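You operate a simulated robot arm through the tools that you are given. There is no shell and no other tool. Be economical: measure what you need, move in short steps, check, and stop when the job is done.

Carry out the task below with a simulated robot arm. There is one attempt and no reset: what you move stays moved.

Task
Take the blue-tab picking label and put it in the black reject tray.

The check looks at the end state, three seconds after you hand in, the way a careful person would. Anything else that was tipped, shoved, dropped, spilled or broken makes it a failure.

Robot
A 7-joint arm with a two-finger parallel gripper, fixed in place. Base frame: the origin is at the foot of the arm, x ahead of it, y to its left, z up; the work surface is at about z = 0.86. Units: m, degrees, N and s.
With the tool pointing down near the work surface it reaches from about 0.24 to 0.68 m from the base axis. Its first joint turns from -66.0 to 66.0 degrees. Payload 2.4 kg.
The tool frame sits at the grasp point between the pads (the TCP): z along the fingers, y along the line on which they close. The tips reach 0.03 m beyond it. The gripper opens to 0.094 m. The fingers are 0.028 m wide and 0.01 m thick; the gripper's body (0.05 by 0.096 m) begins 0.055 m behind the TCP.
Orientation is that of the tool frame in the base frame, as a unit quaternion [x, y, z, w]. With the fingers straight down and closing along the base's y, the tool's x points along the base's -x, its y along +y and its z along -z.

Tools
- The arm moves only by the tool play_rows. Its argument "targets" is a list that holds one entry, the list of rows, each a list of 4 numbers: the shift along the base's x, y, z in units of 500 mm (1.0 is 500 mm), then the turn about the base's z in units of 60 degrees (1.0 is 60 degrees). In form: [[[x, y, z, spin], ...]]. A call has 1 to 20 rows; each row is the pose to reach, as a shift and turn from the pose commanded when the call began. "claw" is the closure, from 0 (fully open) to 1 (shut), set as the call begins (left out, the last holds). A call with a number of a shift or a turn outside -1 to 1 is refused whole. A row lasts 0.2 s, in which the tool goes at most 0.05 m and 8.6 degrees; a call with a longer step from one row to the next is refused whole, and so is a gripper value outside its range. Where a pose cannot be reached the arm comes as near as it can. A force on the tool above 40 N (or 10 N above the force at the start of the call, whichever is more), or a blocked arm, ends the call early, and 0.2 s more pass. Each finger travels about 0.153 m/s and halts on what it meets, pressing with about 36 N; the grip force reading is that of the motor and also rises with nothing between the fingers. The clock runs only during rows and for 0.2 s after the last one: add rows that repeat a pose to give the fingers time. The reply holds the time, the measured pose of the TCP, the force on the tool along the base axes, the opening and the grip force, in the units named above and with some noise, and new pictures: "show" is both (left out), scene, wrist or none.
- Cameras (640 x 400 px; columns grow to the right, rows downward): "scene" is fixed at [0.0319, 0.4765, 1.4503]; the picture's right is [-0.85, -0.53, 0.00], its down [-0.31, 0.50, -0.81] and it looks along [0.43, -0.69, -0.59] (base axes); focal length 309 px, centre (320, 200). "wrist" rides on the gripper at [0.076, 0.014, -0.102] in the tool frame; the picture's right is [-0.18, 0.98, 0.00], its down [-0.75, -0.14, -0.64] and it looks along [-0.63, -0.12, 0.77] (tool axes); focal length 243 px, centre (320, 200). There is no depth. A picture from a camera that has moved, and an enlarged one, comes with that camera's place and axes in the base frame and with its lens. The place of the scene camera against the robot may be out by one fixed shift of up to 0.018 m in any direction.
- enlarge(camera, box): a new picture of the part [left, top, right, bottom] of that camera's present view, enlarged. No time passes.
- job_done(): hands the job in; it is judged then, once.

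Go step by step. Nothing tells you positions but the pictures and the camera data: compare them with the known pose of the tool, close in by small moves and look again before you grip or let go. The budget is 90 turns and 170 pictures, counting those below and the enlarged ones. Unless the task says otherwise, let go and move clear before handing in, and close with one line.

The tools are called after "Emit:" as a command line: name --argument value ..., lists and objects as JSON in quotes. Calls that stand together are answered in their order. play_rows: Moves the arm, as the interface text tells. Its arguments: {"type":"object","properties":{"targets":{"type":"array","items":{"type":"array","items":{"type":"array","items":{"type":"number"}}}},"claw":{"type":"number"},"show":{"type":"string","enum":["both","scene","wrist","none"]}},"required":["targets"]} The other tools are called the same way: enlarge (camera, box) takes an enlarged picture of a part of a camera's view; job_done () hands the job in.

At the start:

```text
clock: 0.0
tcp_pos: [0.3816, -0.1179, 1.1097]
ee_rot: [0.0, 1.0, 0.0, 0.0]
force: [-0.7, 1.3, 0.2]
gripper_width: 0.0941
gripper_force: 0.0
```

scene: 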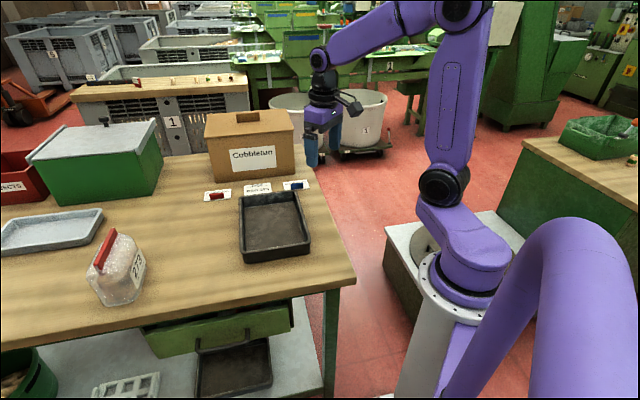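
wrist: 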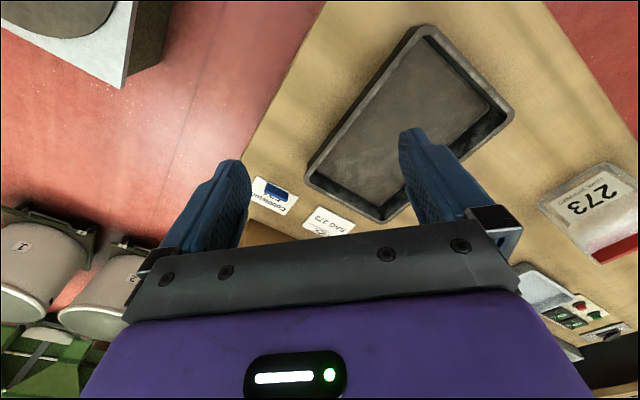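

I see three labels near the black tray: one with a red tab, one plain, one with a blue tab. I'll enlarge both views to locate the blue-tab label.

Emit:
enlarge --camera "scene" --box '[190, 150, 350, 270]'

Emit:
enlarge --camera "wrist" --box '[220, 130, 420, 255]'

```text
3.33 times, centred on (270, 210) of scene
camera zoom: at [0.0319, 0.4765, 1.4503], right [-0.85, -0.53, 0.0], down [-0.31, 0.5, -0.81], along [0.43, -0.69, -0.59], focal length 1029 px, centre (487, 167)
```

zoom: 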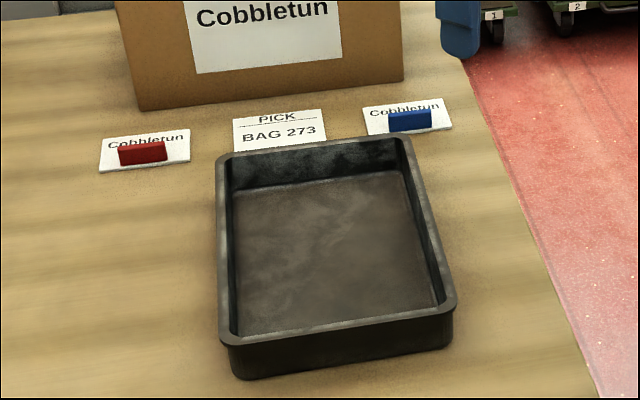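

```text
3.20 times, centred on (320, 192) of wrist
camera zoom: at [0.3061, -0.1037, 1.2116], right [0.18, 0.98, 0.0], down [0.75, -0.14, 0.64], along [0.63, -0.12, -0.77], focal length 776 px, centre (320, 224)
```

zoom: 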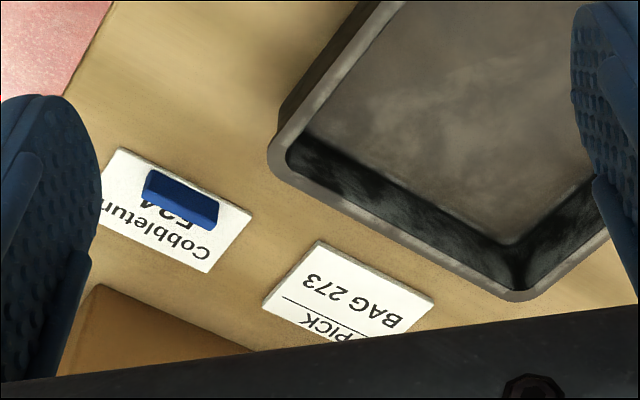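

The blue tab stands up on its label near (0.55, -0.225), running about 49° from x. The tray corner and the box are both close by, so I'll half-close the gripper, turn it, and stop well above the tab to check.

Emit:
play_rows --targets '[[[0.04, -0.027, 0, 0.12], [0.08, -0.054, 0, 0.24], [0.12, -0.08, -0.02, 0.36], [0.17, -0.11, -0.04, 0.48], [0.22, -0.14, -0.06, 0.6], [0.28, -0.18, -0.08, 0.72], [0.332, -0.216, -0.1, 0.816], [0.332, -0.216, -0.1, 0.816], [0.332, -0.216, -0.1, 0.816]]]' --claw 0.45

```text
clock: 2.0
tcp_pos: [0.5472, -0.2268, 1.0586]
ee_rot: [-0.415, 0.91, 0.0, 0.0]
force: [0.6, 0.1, 0.1]
gripper_width: 0.0517
gripper_force: 0.0
camera wrist: at [0.487, -0.2751, 1.1608], right [-0.62, 0.78, 0.0], down [0.6, 0.48, 0.64], along [0.5, 0.4, -0.77], focal length 243 px, centre (320, 200)
```

scene: 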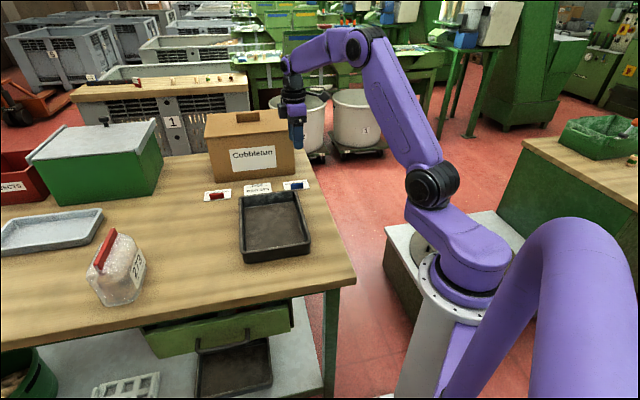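
wrist: 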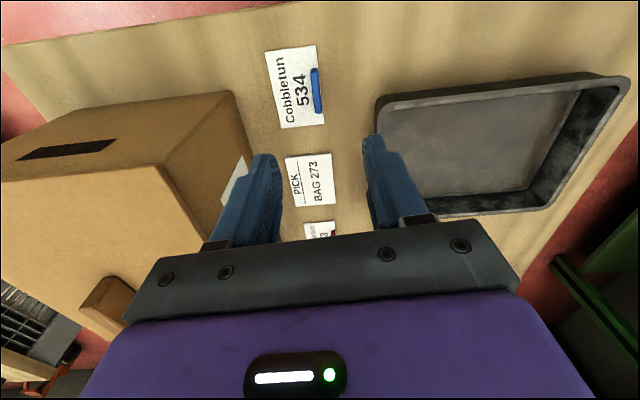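

The tab is close to directly below the tool. I'll enlarge the wrist view for precise alignment.

Emit:
enlarge --camera "wrist" --box '[240, 30, 400, 130]'

Emit:
enlarge --camera "wrist" --box '[220, 50, 640, 250]'

```text
4.00 times, centred on (320, 80) of wrist
camera zoom: at [0.487, -0.2751, 1.1608], right [-0.62, 0.78, 0.0], down [0.6, 0.48, 0.64], along [0.5, 0.4, -0.77], focal length 970 px, centre (320, 680)
```

zoom: 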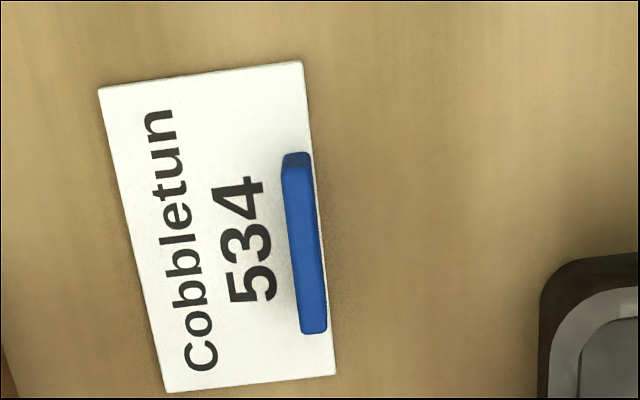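

```text
1.52 times, centred on (430, 150) of wrist
camera zoom: at [0.487, -0.2751, 1.1608], right [-0.62, 0.78, 0.0], down [0.6, 0.48, 0.64], along [0.5, 0.4, -0.77], focal length 370 px, centre (152, 276)
```

zoom: 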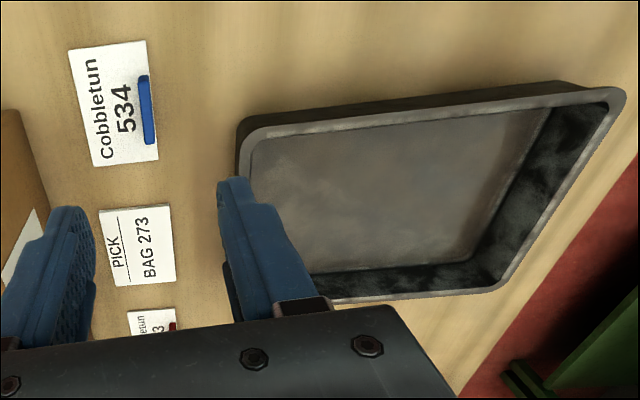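

The tab runs at about 45° and is centred near (0.552, -0.228), with its top around z 0.88. I'll correct the turn and position, then lower to just above it.

Emit:
play_rows --targets '[[[0.0088, -0.004, 0, -0.067], [0.0088, -0.004, -0.07, -0.067], [0.0088, -0.004, -0.14, -0.067], [0.0088, -0.004, -0.2, -0.067], [0.0088, -0.004, -0.25, -0.067], [0.0088, -0.004, -0.28, -0.067], [0.0088, -0.004, -0.28, -0.067]]]'

Emit:
enlarge --camera "wrist" --box '[220, 50, 420, 250]'

Emit:
enlarge --camera "scene" --box '[240, 130, 340, 210]'

```text
clock: 3.6
tcp_pos: [0.5521, -0.2283, 0.92]
ee_rot: [-0.382, 0.924, 0.0, 0.0]
force: [-0.3, 0.3, -0.2]
gripper_width: 0.0516
gripper_force: 0.1
camera wrist: at [0.4884, -0.2725, 1.0223], right [-0.56, 0.83, 0.0], down [0.63, 0.43, 0.64], along [0.53, 0.36, -0.77], focal length 243 px, centre (320, 200)
```

scene: 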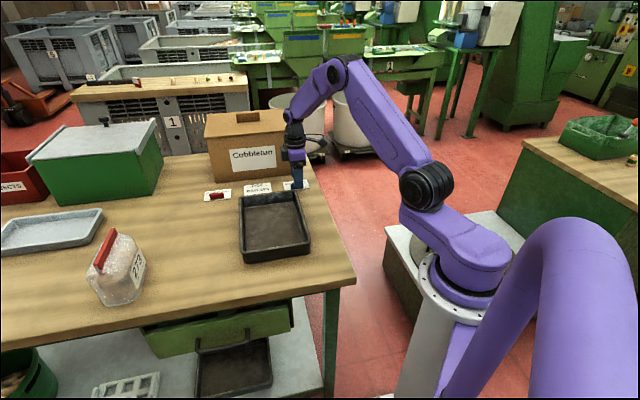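
wrist: 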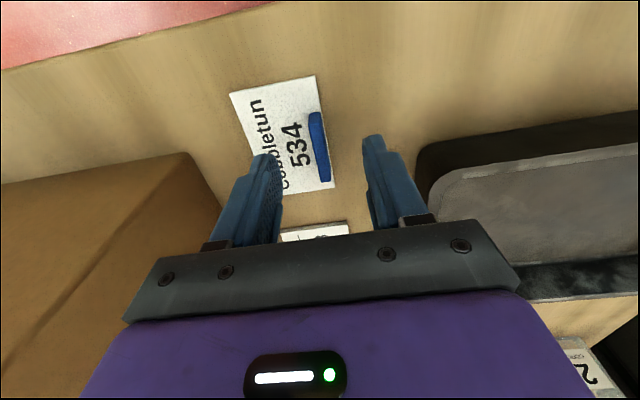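

```text
2.00 times, centred on (320, 150) of wrist
camera zoom: at [0.4884, -0.2725, 1.0223], right [-0.56, 0.83, 0.0], down [0.63, 0.43, 0.64], along [0.53, 0.36, -0.77], focal length 485 px, centre (320, 300)
```

zoom: 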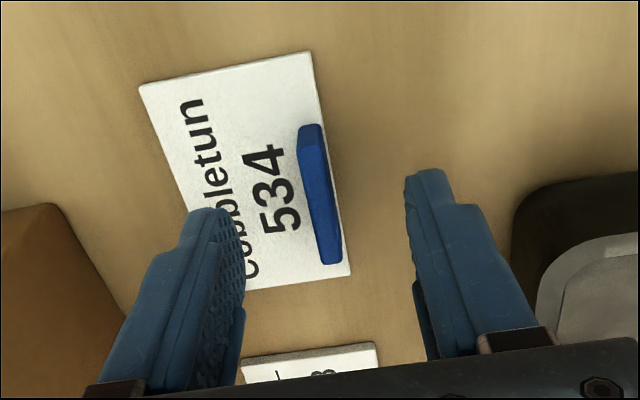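

```text
5.00 times, centred on (290, 170) of scene
camera zoom: at [0.0319, 0.4765, 1.4503], right [-0.85, -0.53, 0.0], down [-0.31, 0.5, -0.81], along [0.43, -0.69, -0.59], focal length 1544 px, centre (470, 350)
```

zoom: 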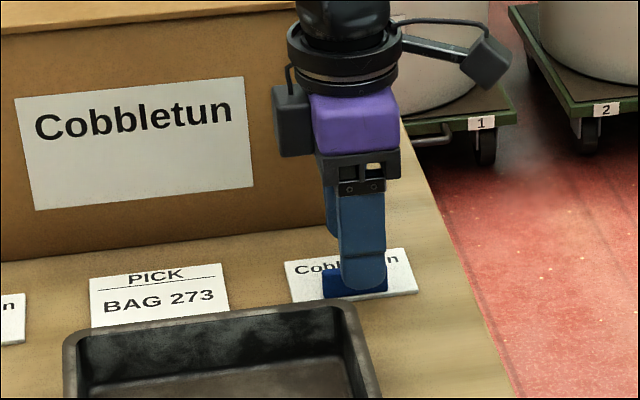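

The fingers straddle the tab. I'll lower to grasp height with a small correction and check before closing.

Emit:
play_rows --targets '[[[0.005, 0.002, -0.02, -0.02], [0.005, 0.002, -0.045, -0.02], [0.005, 0.002, -0.045, -0.02]]]'

Emit:
enlarge --camera "wrist" --box '[220, 50, 420, 250]'

Emit:
enlarge --camera "scene" --box '[240, 130, 340, 210]'

```text
clock: 4.4
tcp_pos: [0.5542, -0.2272, 0.8961]
ee_rot: [-0.373, 0.928, 0.0, 0.0]
force: [-0.7, -0.4, 0.0]
gripper_width: 0.0518
gripper_force: 0.1
camera wrist: at [0.4898, -0.269, 0.9994], right [-0.55, 0.84, 0.0], down [0.64, 0.42, 0.64], along [0.54, 0.35, -0.77], focal length 243 px, centre (320, 200)
```

scene: 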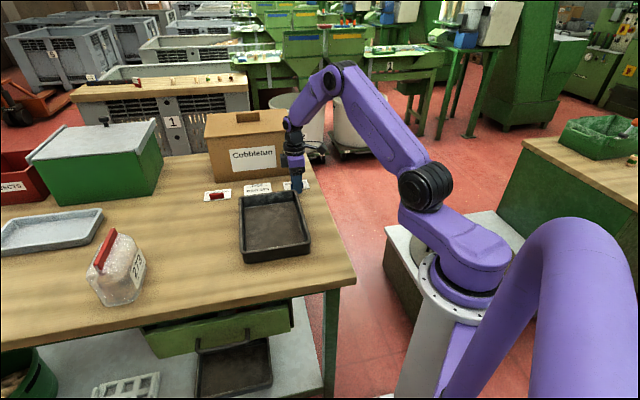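
wrist: 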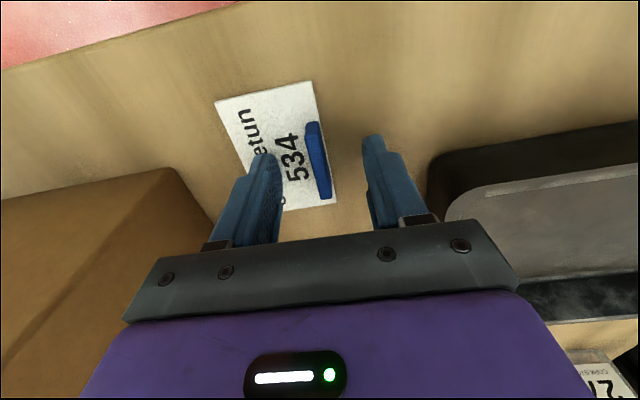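

```text
2.00 times, centred on (320, 150) of wrist
camera zoom: at [0.4898, -0.269, 0.9994], right [-0.55, 0.84, 0.0], down [0.64, 0.42, 0.64], along [0.54, 0.35, -0.77], focal length 485 px, centre (320, 300)
```

zoom: 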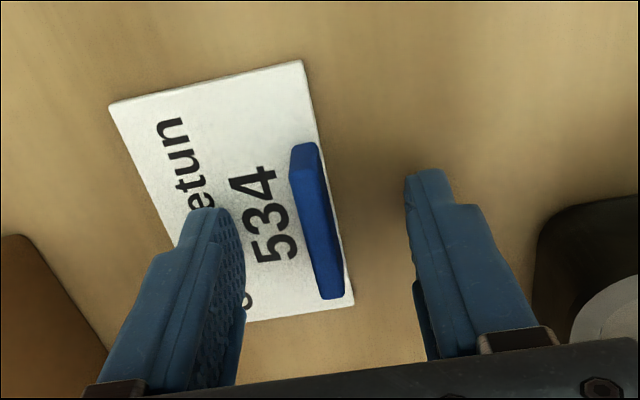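

```text
5.00 times, centred on (290, 170) of scene
camera zoom: at [0.0319, 0.4765, 1.4503], right [-0.85, -0.53, 0.0], down [-0.31, 0.5, -0.81], along [0.43, -0.69, -0.59], focal length 1544 px, centre (470, 350)
```

zoom: 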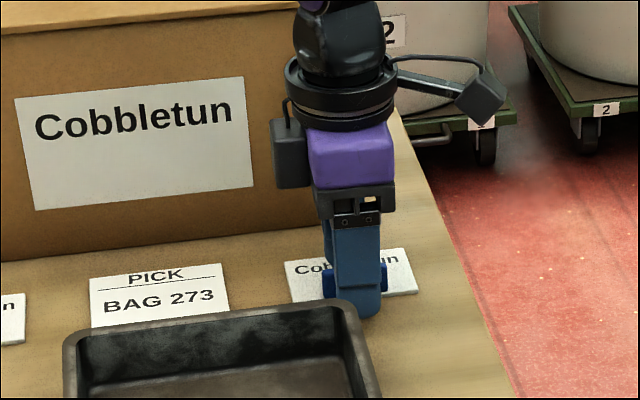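

The fingers are around the tab with no contact. Closing now.

Emit:
play_rows --targets '[[[0, 0, 0, 0], [0, 0, 0, 0], [0, 0, 0, 0], [0, 0, 0, 0]]]' --claw 1 --show "wrist"

```text
clock: 5.4
tcp_pos: [0.5546, -0.2257, 0.8965]
ee_rot: [-0.373, 0.928, 0.001, 0.0]
force: [0.6, 0.1, 0.2]
gripper_width: 0.0063
gripper_force: 35.8
camera wrist: at [0.4898, -0.269, 0.9996], right [-0.55, 0.84, 0.0], down [0.64, 0.42, 0.64], along [0.54, 0.35, -0.77], focal length 243 px, centre (320, 200)
```

wrist: 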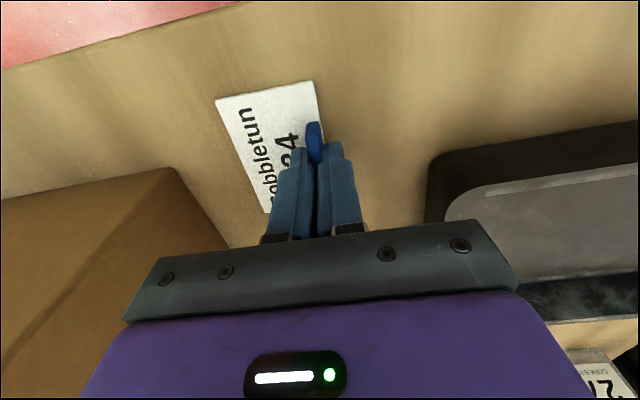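

The tab is held at 6 mm opening. Lifting straight up.

Emit:
play_rows --targets '[[[0, 0, 0.02, 0], [0, 0, 0.06, 0], [0, 0, 0.11, 0], [0, 0, 0.17, 0], [0, 0, 0.23, 0], [0, 0, 0.27, 0], [0, 0, 0.28, 0], [0, 0, 0.28, 0]]]'

Emit:
enlarge --camera "scene" --box '[190, 110, 350, 270]'

```text
clock: 7.2
tcp_pos: [0.5566, -0.2244, 1.0368]
ee_rot: [-0.373, 0.928, 0.0, 0.0]
force: [-0.3, 0.6, -0.4]
gripper_width: 0.0062
gripper_force: 36.0
camera wrist: at [0.4917, -0.2679, 1.1393], right [-0.55, 0.84, 0.0], down [0.64, 0.42, 0.64], along [0.54, 0.35, -0.77], focal length 243 px, centre (320, 200)
```

scene: 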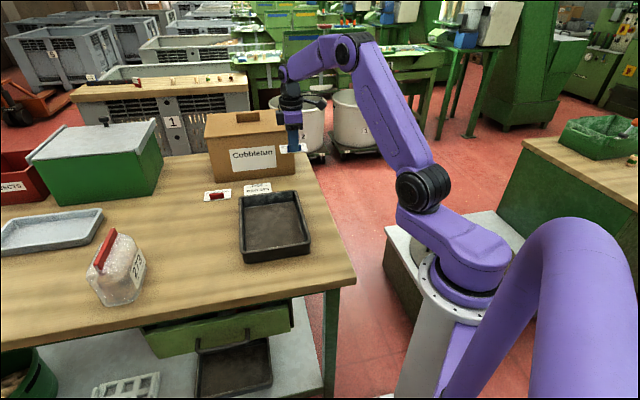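
wrist: 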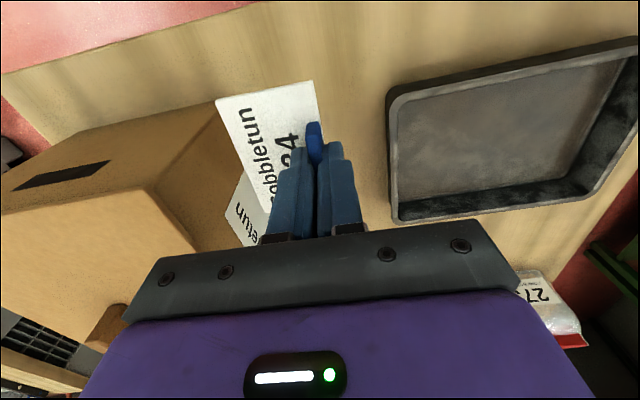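

```text
2.50 times, centred on (270, 190) of scene
camera zoom: at [0.0319, 0.4765, 1.4503], right [-0.85, -0.53, 0.0], down [-0.31, 0.5, -0.81], along [0.43, -0.69, -0.59], focal length 772 px, centre (445, 225)
```

zoom: 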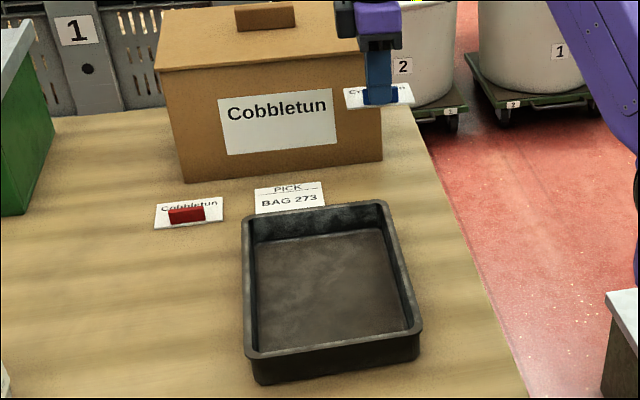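

The label is lifted cleanly and level. The tray centre works out to about (0.502, -0.033), aligned with the label, so I'll carry the label over it at this height.

Emit:
play_rows --targets '[[[-0.008, 0.025, 0, 0], [-0.024, 0.075, 0, 0], [-0.044, 0.138, 0, 0], [-0.066, 0.207, 0, 0], [-0.088, 0.276, 0, 0], [-0.108, 0.339, 0, 0], [-0.122, 0.389, 0, 0], [-0.132, 0.414, 0, 0], [-0.132, 0.414, 0, 0]]]'

Emit:
enlarge --camera "scene" --box '[190, 110, 350, 270]'

```text
clock: 9.2
tcp_pos: [0.4883, -0.019, 1.0364]
ee_rot: [-0.373, 0.928, 0.0, 0.0]
force: [0.3, 0.1, 0.3]
gripper_width: 0.0063
gripper_force: 35.7
camera wrist: at [0.4235, -0.0617, 1.1392], right [-0.55, 0.84, 0.0], down [0.64, 0.42, 0.64], along [0.54, 0.35, -0.77], focal length 243 px, centre (320, 200)
```

scene: 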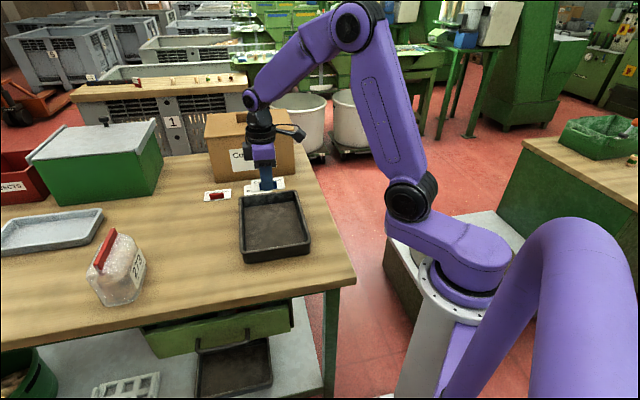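
wrist: 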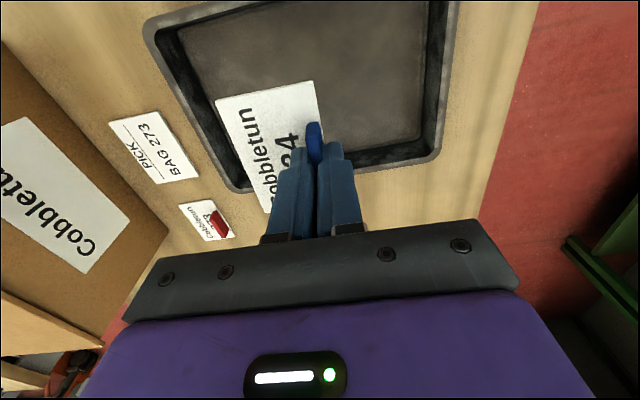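

```text
2.50 times, centred on (270, 190) of scene
camera zoom: at [0.0319, 0.4765, 1.4503], right [-0.85, -0.53, 0.0], down [-0.31, 0.5, -0.81], along [0.43, -0.69, -0.59], focal length 772 px, centre (445, 225)
```

zoom: 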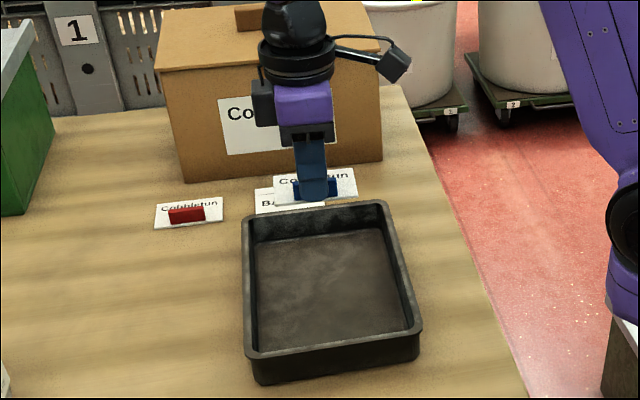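

The label is over the tray with margin on all sides. I'll lower it to just above the tray floor and look.

Emit:
play_rows --targets '[[[0, 0, -0.03, 0], [0, 0, -0.08, 0], [0, 0, -0.13, 0], [0, 0, -0.18, 0], [0, 0, -0.22, 0], [0, 0, -0.245, 0], [0, 0, -0.25, 0], [0, 0, -0.25, 0]]]'

Emit:
enlarge --camera "scene" --box '[220, 150, 330, 270]'

```text
clock: 11.0
tcp_pos: [0.4884, -0.0198, 0.9115]
ee_rot: [-0.373, 0.928, 0.0, 0.0]
force: [0.8, 0.6, -0.4]
gripper_width: 0.0063
gripper_force: 35.9
camera wrist: at [0.4238, -0.0625, 1.014], right [-0.55, 0.84, 0.0], down [0.64, 0.42, 0.64], along [0.54, 0.35, -0.77], focal length 243 px, centre (320, 200)
```

scene: 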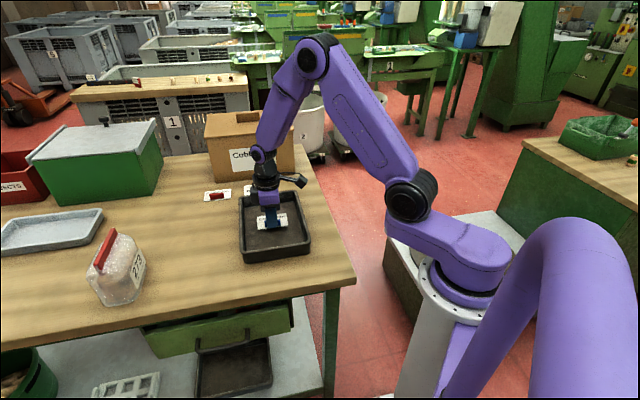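
wrist: 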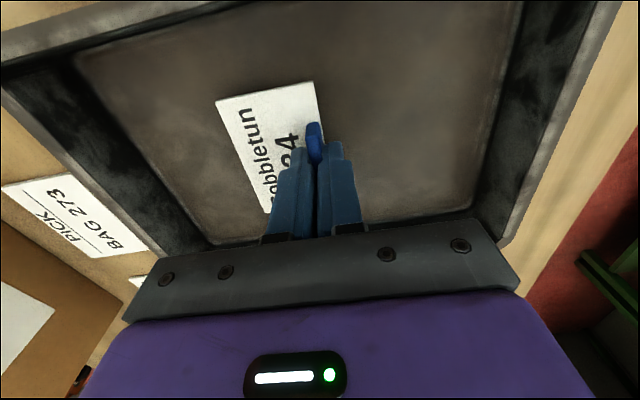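

```text
3.33 times, centred on (275, 210) of scene
camera zoom: at [0.0319, 0.4765, 1.4503], right [-0.85, -0.53, 0.0], down [-0.31, 0.5, -0.81], along [0.43, -0.69, -0.59], focal length 1029 px, centre (470, 167)
```

zoom: 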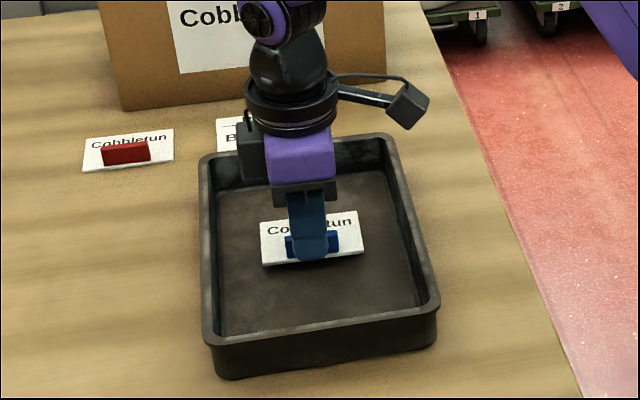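

The label is well inside the tray, a little above the floor. I'll ease down in small steps, watching force.

Emit:
play_rows --targets '[[[0, 0, -0.003, 0], [0, 0, -0.006, 0], [0, 0, -0.009, 0], [0, 0, -0.012, 0], [0, 0, -0.012, 0]]]' --show "none"

```text
clock: 12.2
tcp_pos: [0.489, -0.0192, 0.9055]
ee_rot: [-0.373, 0.928, 0.0, 0.0]
force: [-0.4, 0.2, 0.7]
gripper_width: 0.0064
gripper_force: 35.9
```

Emit:
play_rows --targets '[[[0, 0, -0.002, 0], [0, 0, -0.004, 0], [0, 0, -0.006, 0], [0, 0, -0.006, 0]]]' --show "none"

Emit:
enlarge --camera "scene" --box '[245, 190, 305, 240]'

```text
clock: 13.2
tcp_pos: [0.4892, -0.0195, 0.9025]
ee_rot: [-0.373, 0.928, 0.0, 0.0]
force: [-0.1, -0.7, -0.5]
gripper_width: 0.006
gripper_force: 36.0
```

```text
8.00 times, centred on (275, 215) of scene
camera zoom: at [0.0319, 0.4765, 1.4503], right [-0.85, -0.53, 0.0], down [-0.31, 0.5, -0.81], along [0.43, -0.69, -0.59], focal length 2470 px, centre (680, 80)
```

zoom: 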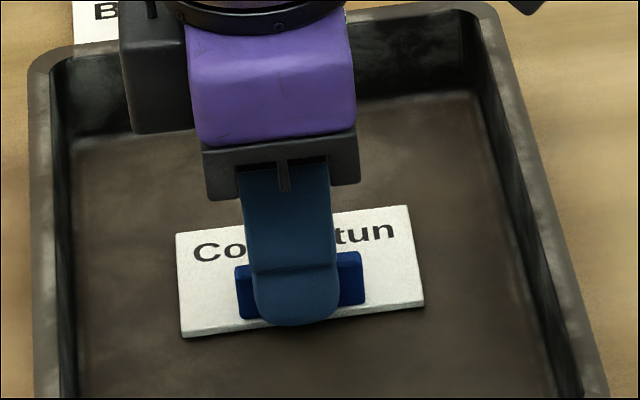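

No contact shows yet in the force reading, so I'll continue down slowly by another 2–3 mm.

Emit:
play_rows --targets '[[[0, 0, -0.002, 0], [0, 0, -0.004, 0], [0, 0, -0.004, 0]]]' --show "none"

```text
clock: 14.0
tcp_pos: [0.4893, -0.02, 0.9016]
ee_rot: [-0.373, 0.928, -0.001, 0.001]
force: [-1.3, 3.9, 13.0]
gripper_width: 0.0064
gripper_force: 35.8
```

Contact with the tray floor (13 N). I'll relax slightly upward and then open the fingers.

Emit:
play_rows --targets '[[[0, 0, 0.002, 0], [0, 0, 0.002, 0]]]' --show "none"

Emit:
play_rows --targets '[[[0, 0, 0, 0], [0, 0, 0, 0], [0, 0, 0, 0]]]' --claw 0.45

```text
clock: 14.6
tcp_pos: [0.4893, -0.0211, 0.9013]
ee_rot: [-0.373, 0.928, 0.001, -0.001]
force: [2.0, 1.0, 2.6]
gripper_width: 0.0065
gripper_force: 35.8
```

```text
clock: 15.4
tcp_pos: [0.4884, -0.0213, 0.902]
ee_rot: [-0.373, 0.928, 0.0, 0.0]
force: [0.0, 0.2, 0.2]
gripper_width: 0.0518
gripper_force: 0.0
camera wrist: at [0.424, -0.0629, 1.0043], right [-0.55, 0.84, 0.0], down [0.64, 0.42, 0.64], along [0.54, 0.35, -0.77], focal length 243 px, centre (320, 200)
```

scene: 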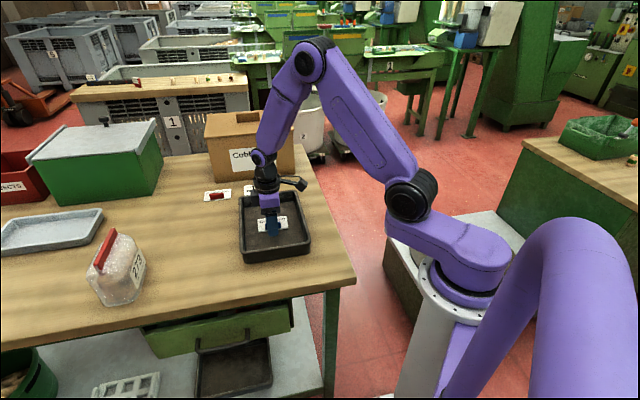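
wrist: 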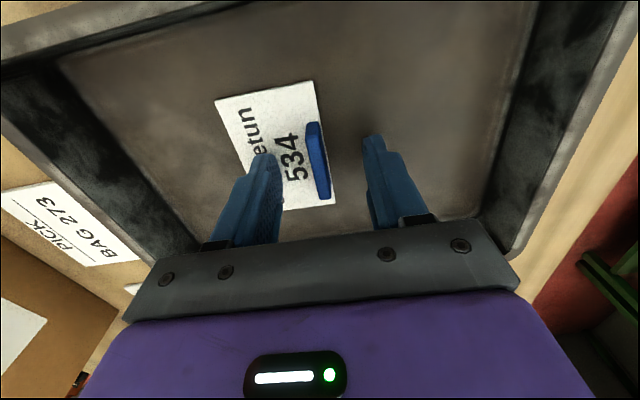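

The label lies flat on the tray floor and the fingers are clear of it. I'll lift straight up and check.

Emit:
play_rows --targets '[[[0, 0, 0.03, 0], [0, 0, 0.09, 0], [0, 0, 0.17, 0], [0, 0, 0.25, 0], [0, 0, 0.33, 0], [0, 0, 0.4, 0], [0, 0, 0.4, 0]]]'

Emit:
enlarge --camera "scene" --box '[190, 150, 350, 270]'

```text
clock: 17.0
tcp_pos: [0.4867, -0.0192, 1.1012]
ee_rot: [-0.373, 0.928, 0.0, -0.001]
force: [-0.1, 0.3, 0.0]
gripper_width: 0.0518
gripper_force: 0.0
camera wrist: at [0.4229, -0.0613, 1.2044], right [-0.55, 0.84, 0.0], down [0.64, 0.42, 0.64], along [0.54, 0.35, -0.77], focal length 243 px, centre (320, 200)
```

scene: 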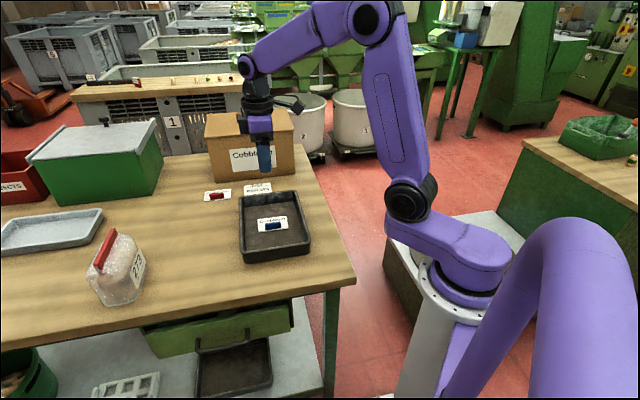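
wrist: 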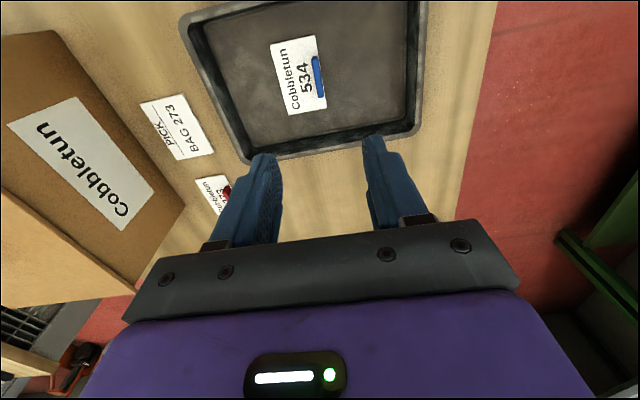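

```text
3.33 times, centred on (270, 210) of scene
camera zoom: at [0.0319, 0.4765, 1.4503], right [-0.85, -0.53, 0.0], down [-0.31, 0.5, -0.81], along [0.43, -0.69, -0.59], focal length 1029 px, centre (487, 167)
```

zoom: 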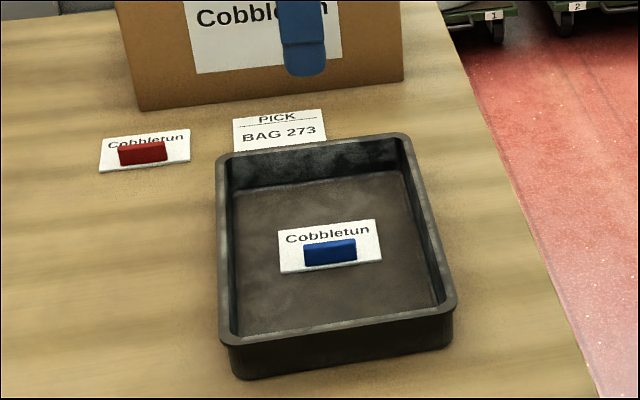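

The blue-tab label lies flat in the black tray, nothing else has moved, and the gripper is clear. Handing in.

Emit:
job_done

```text
The job is handed in.
```

The blue-tab picking label is lying flat in the black reject tray, the gripper is clear, and nothing else was moved.
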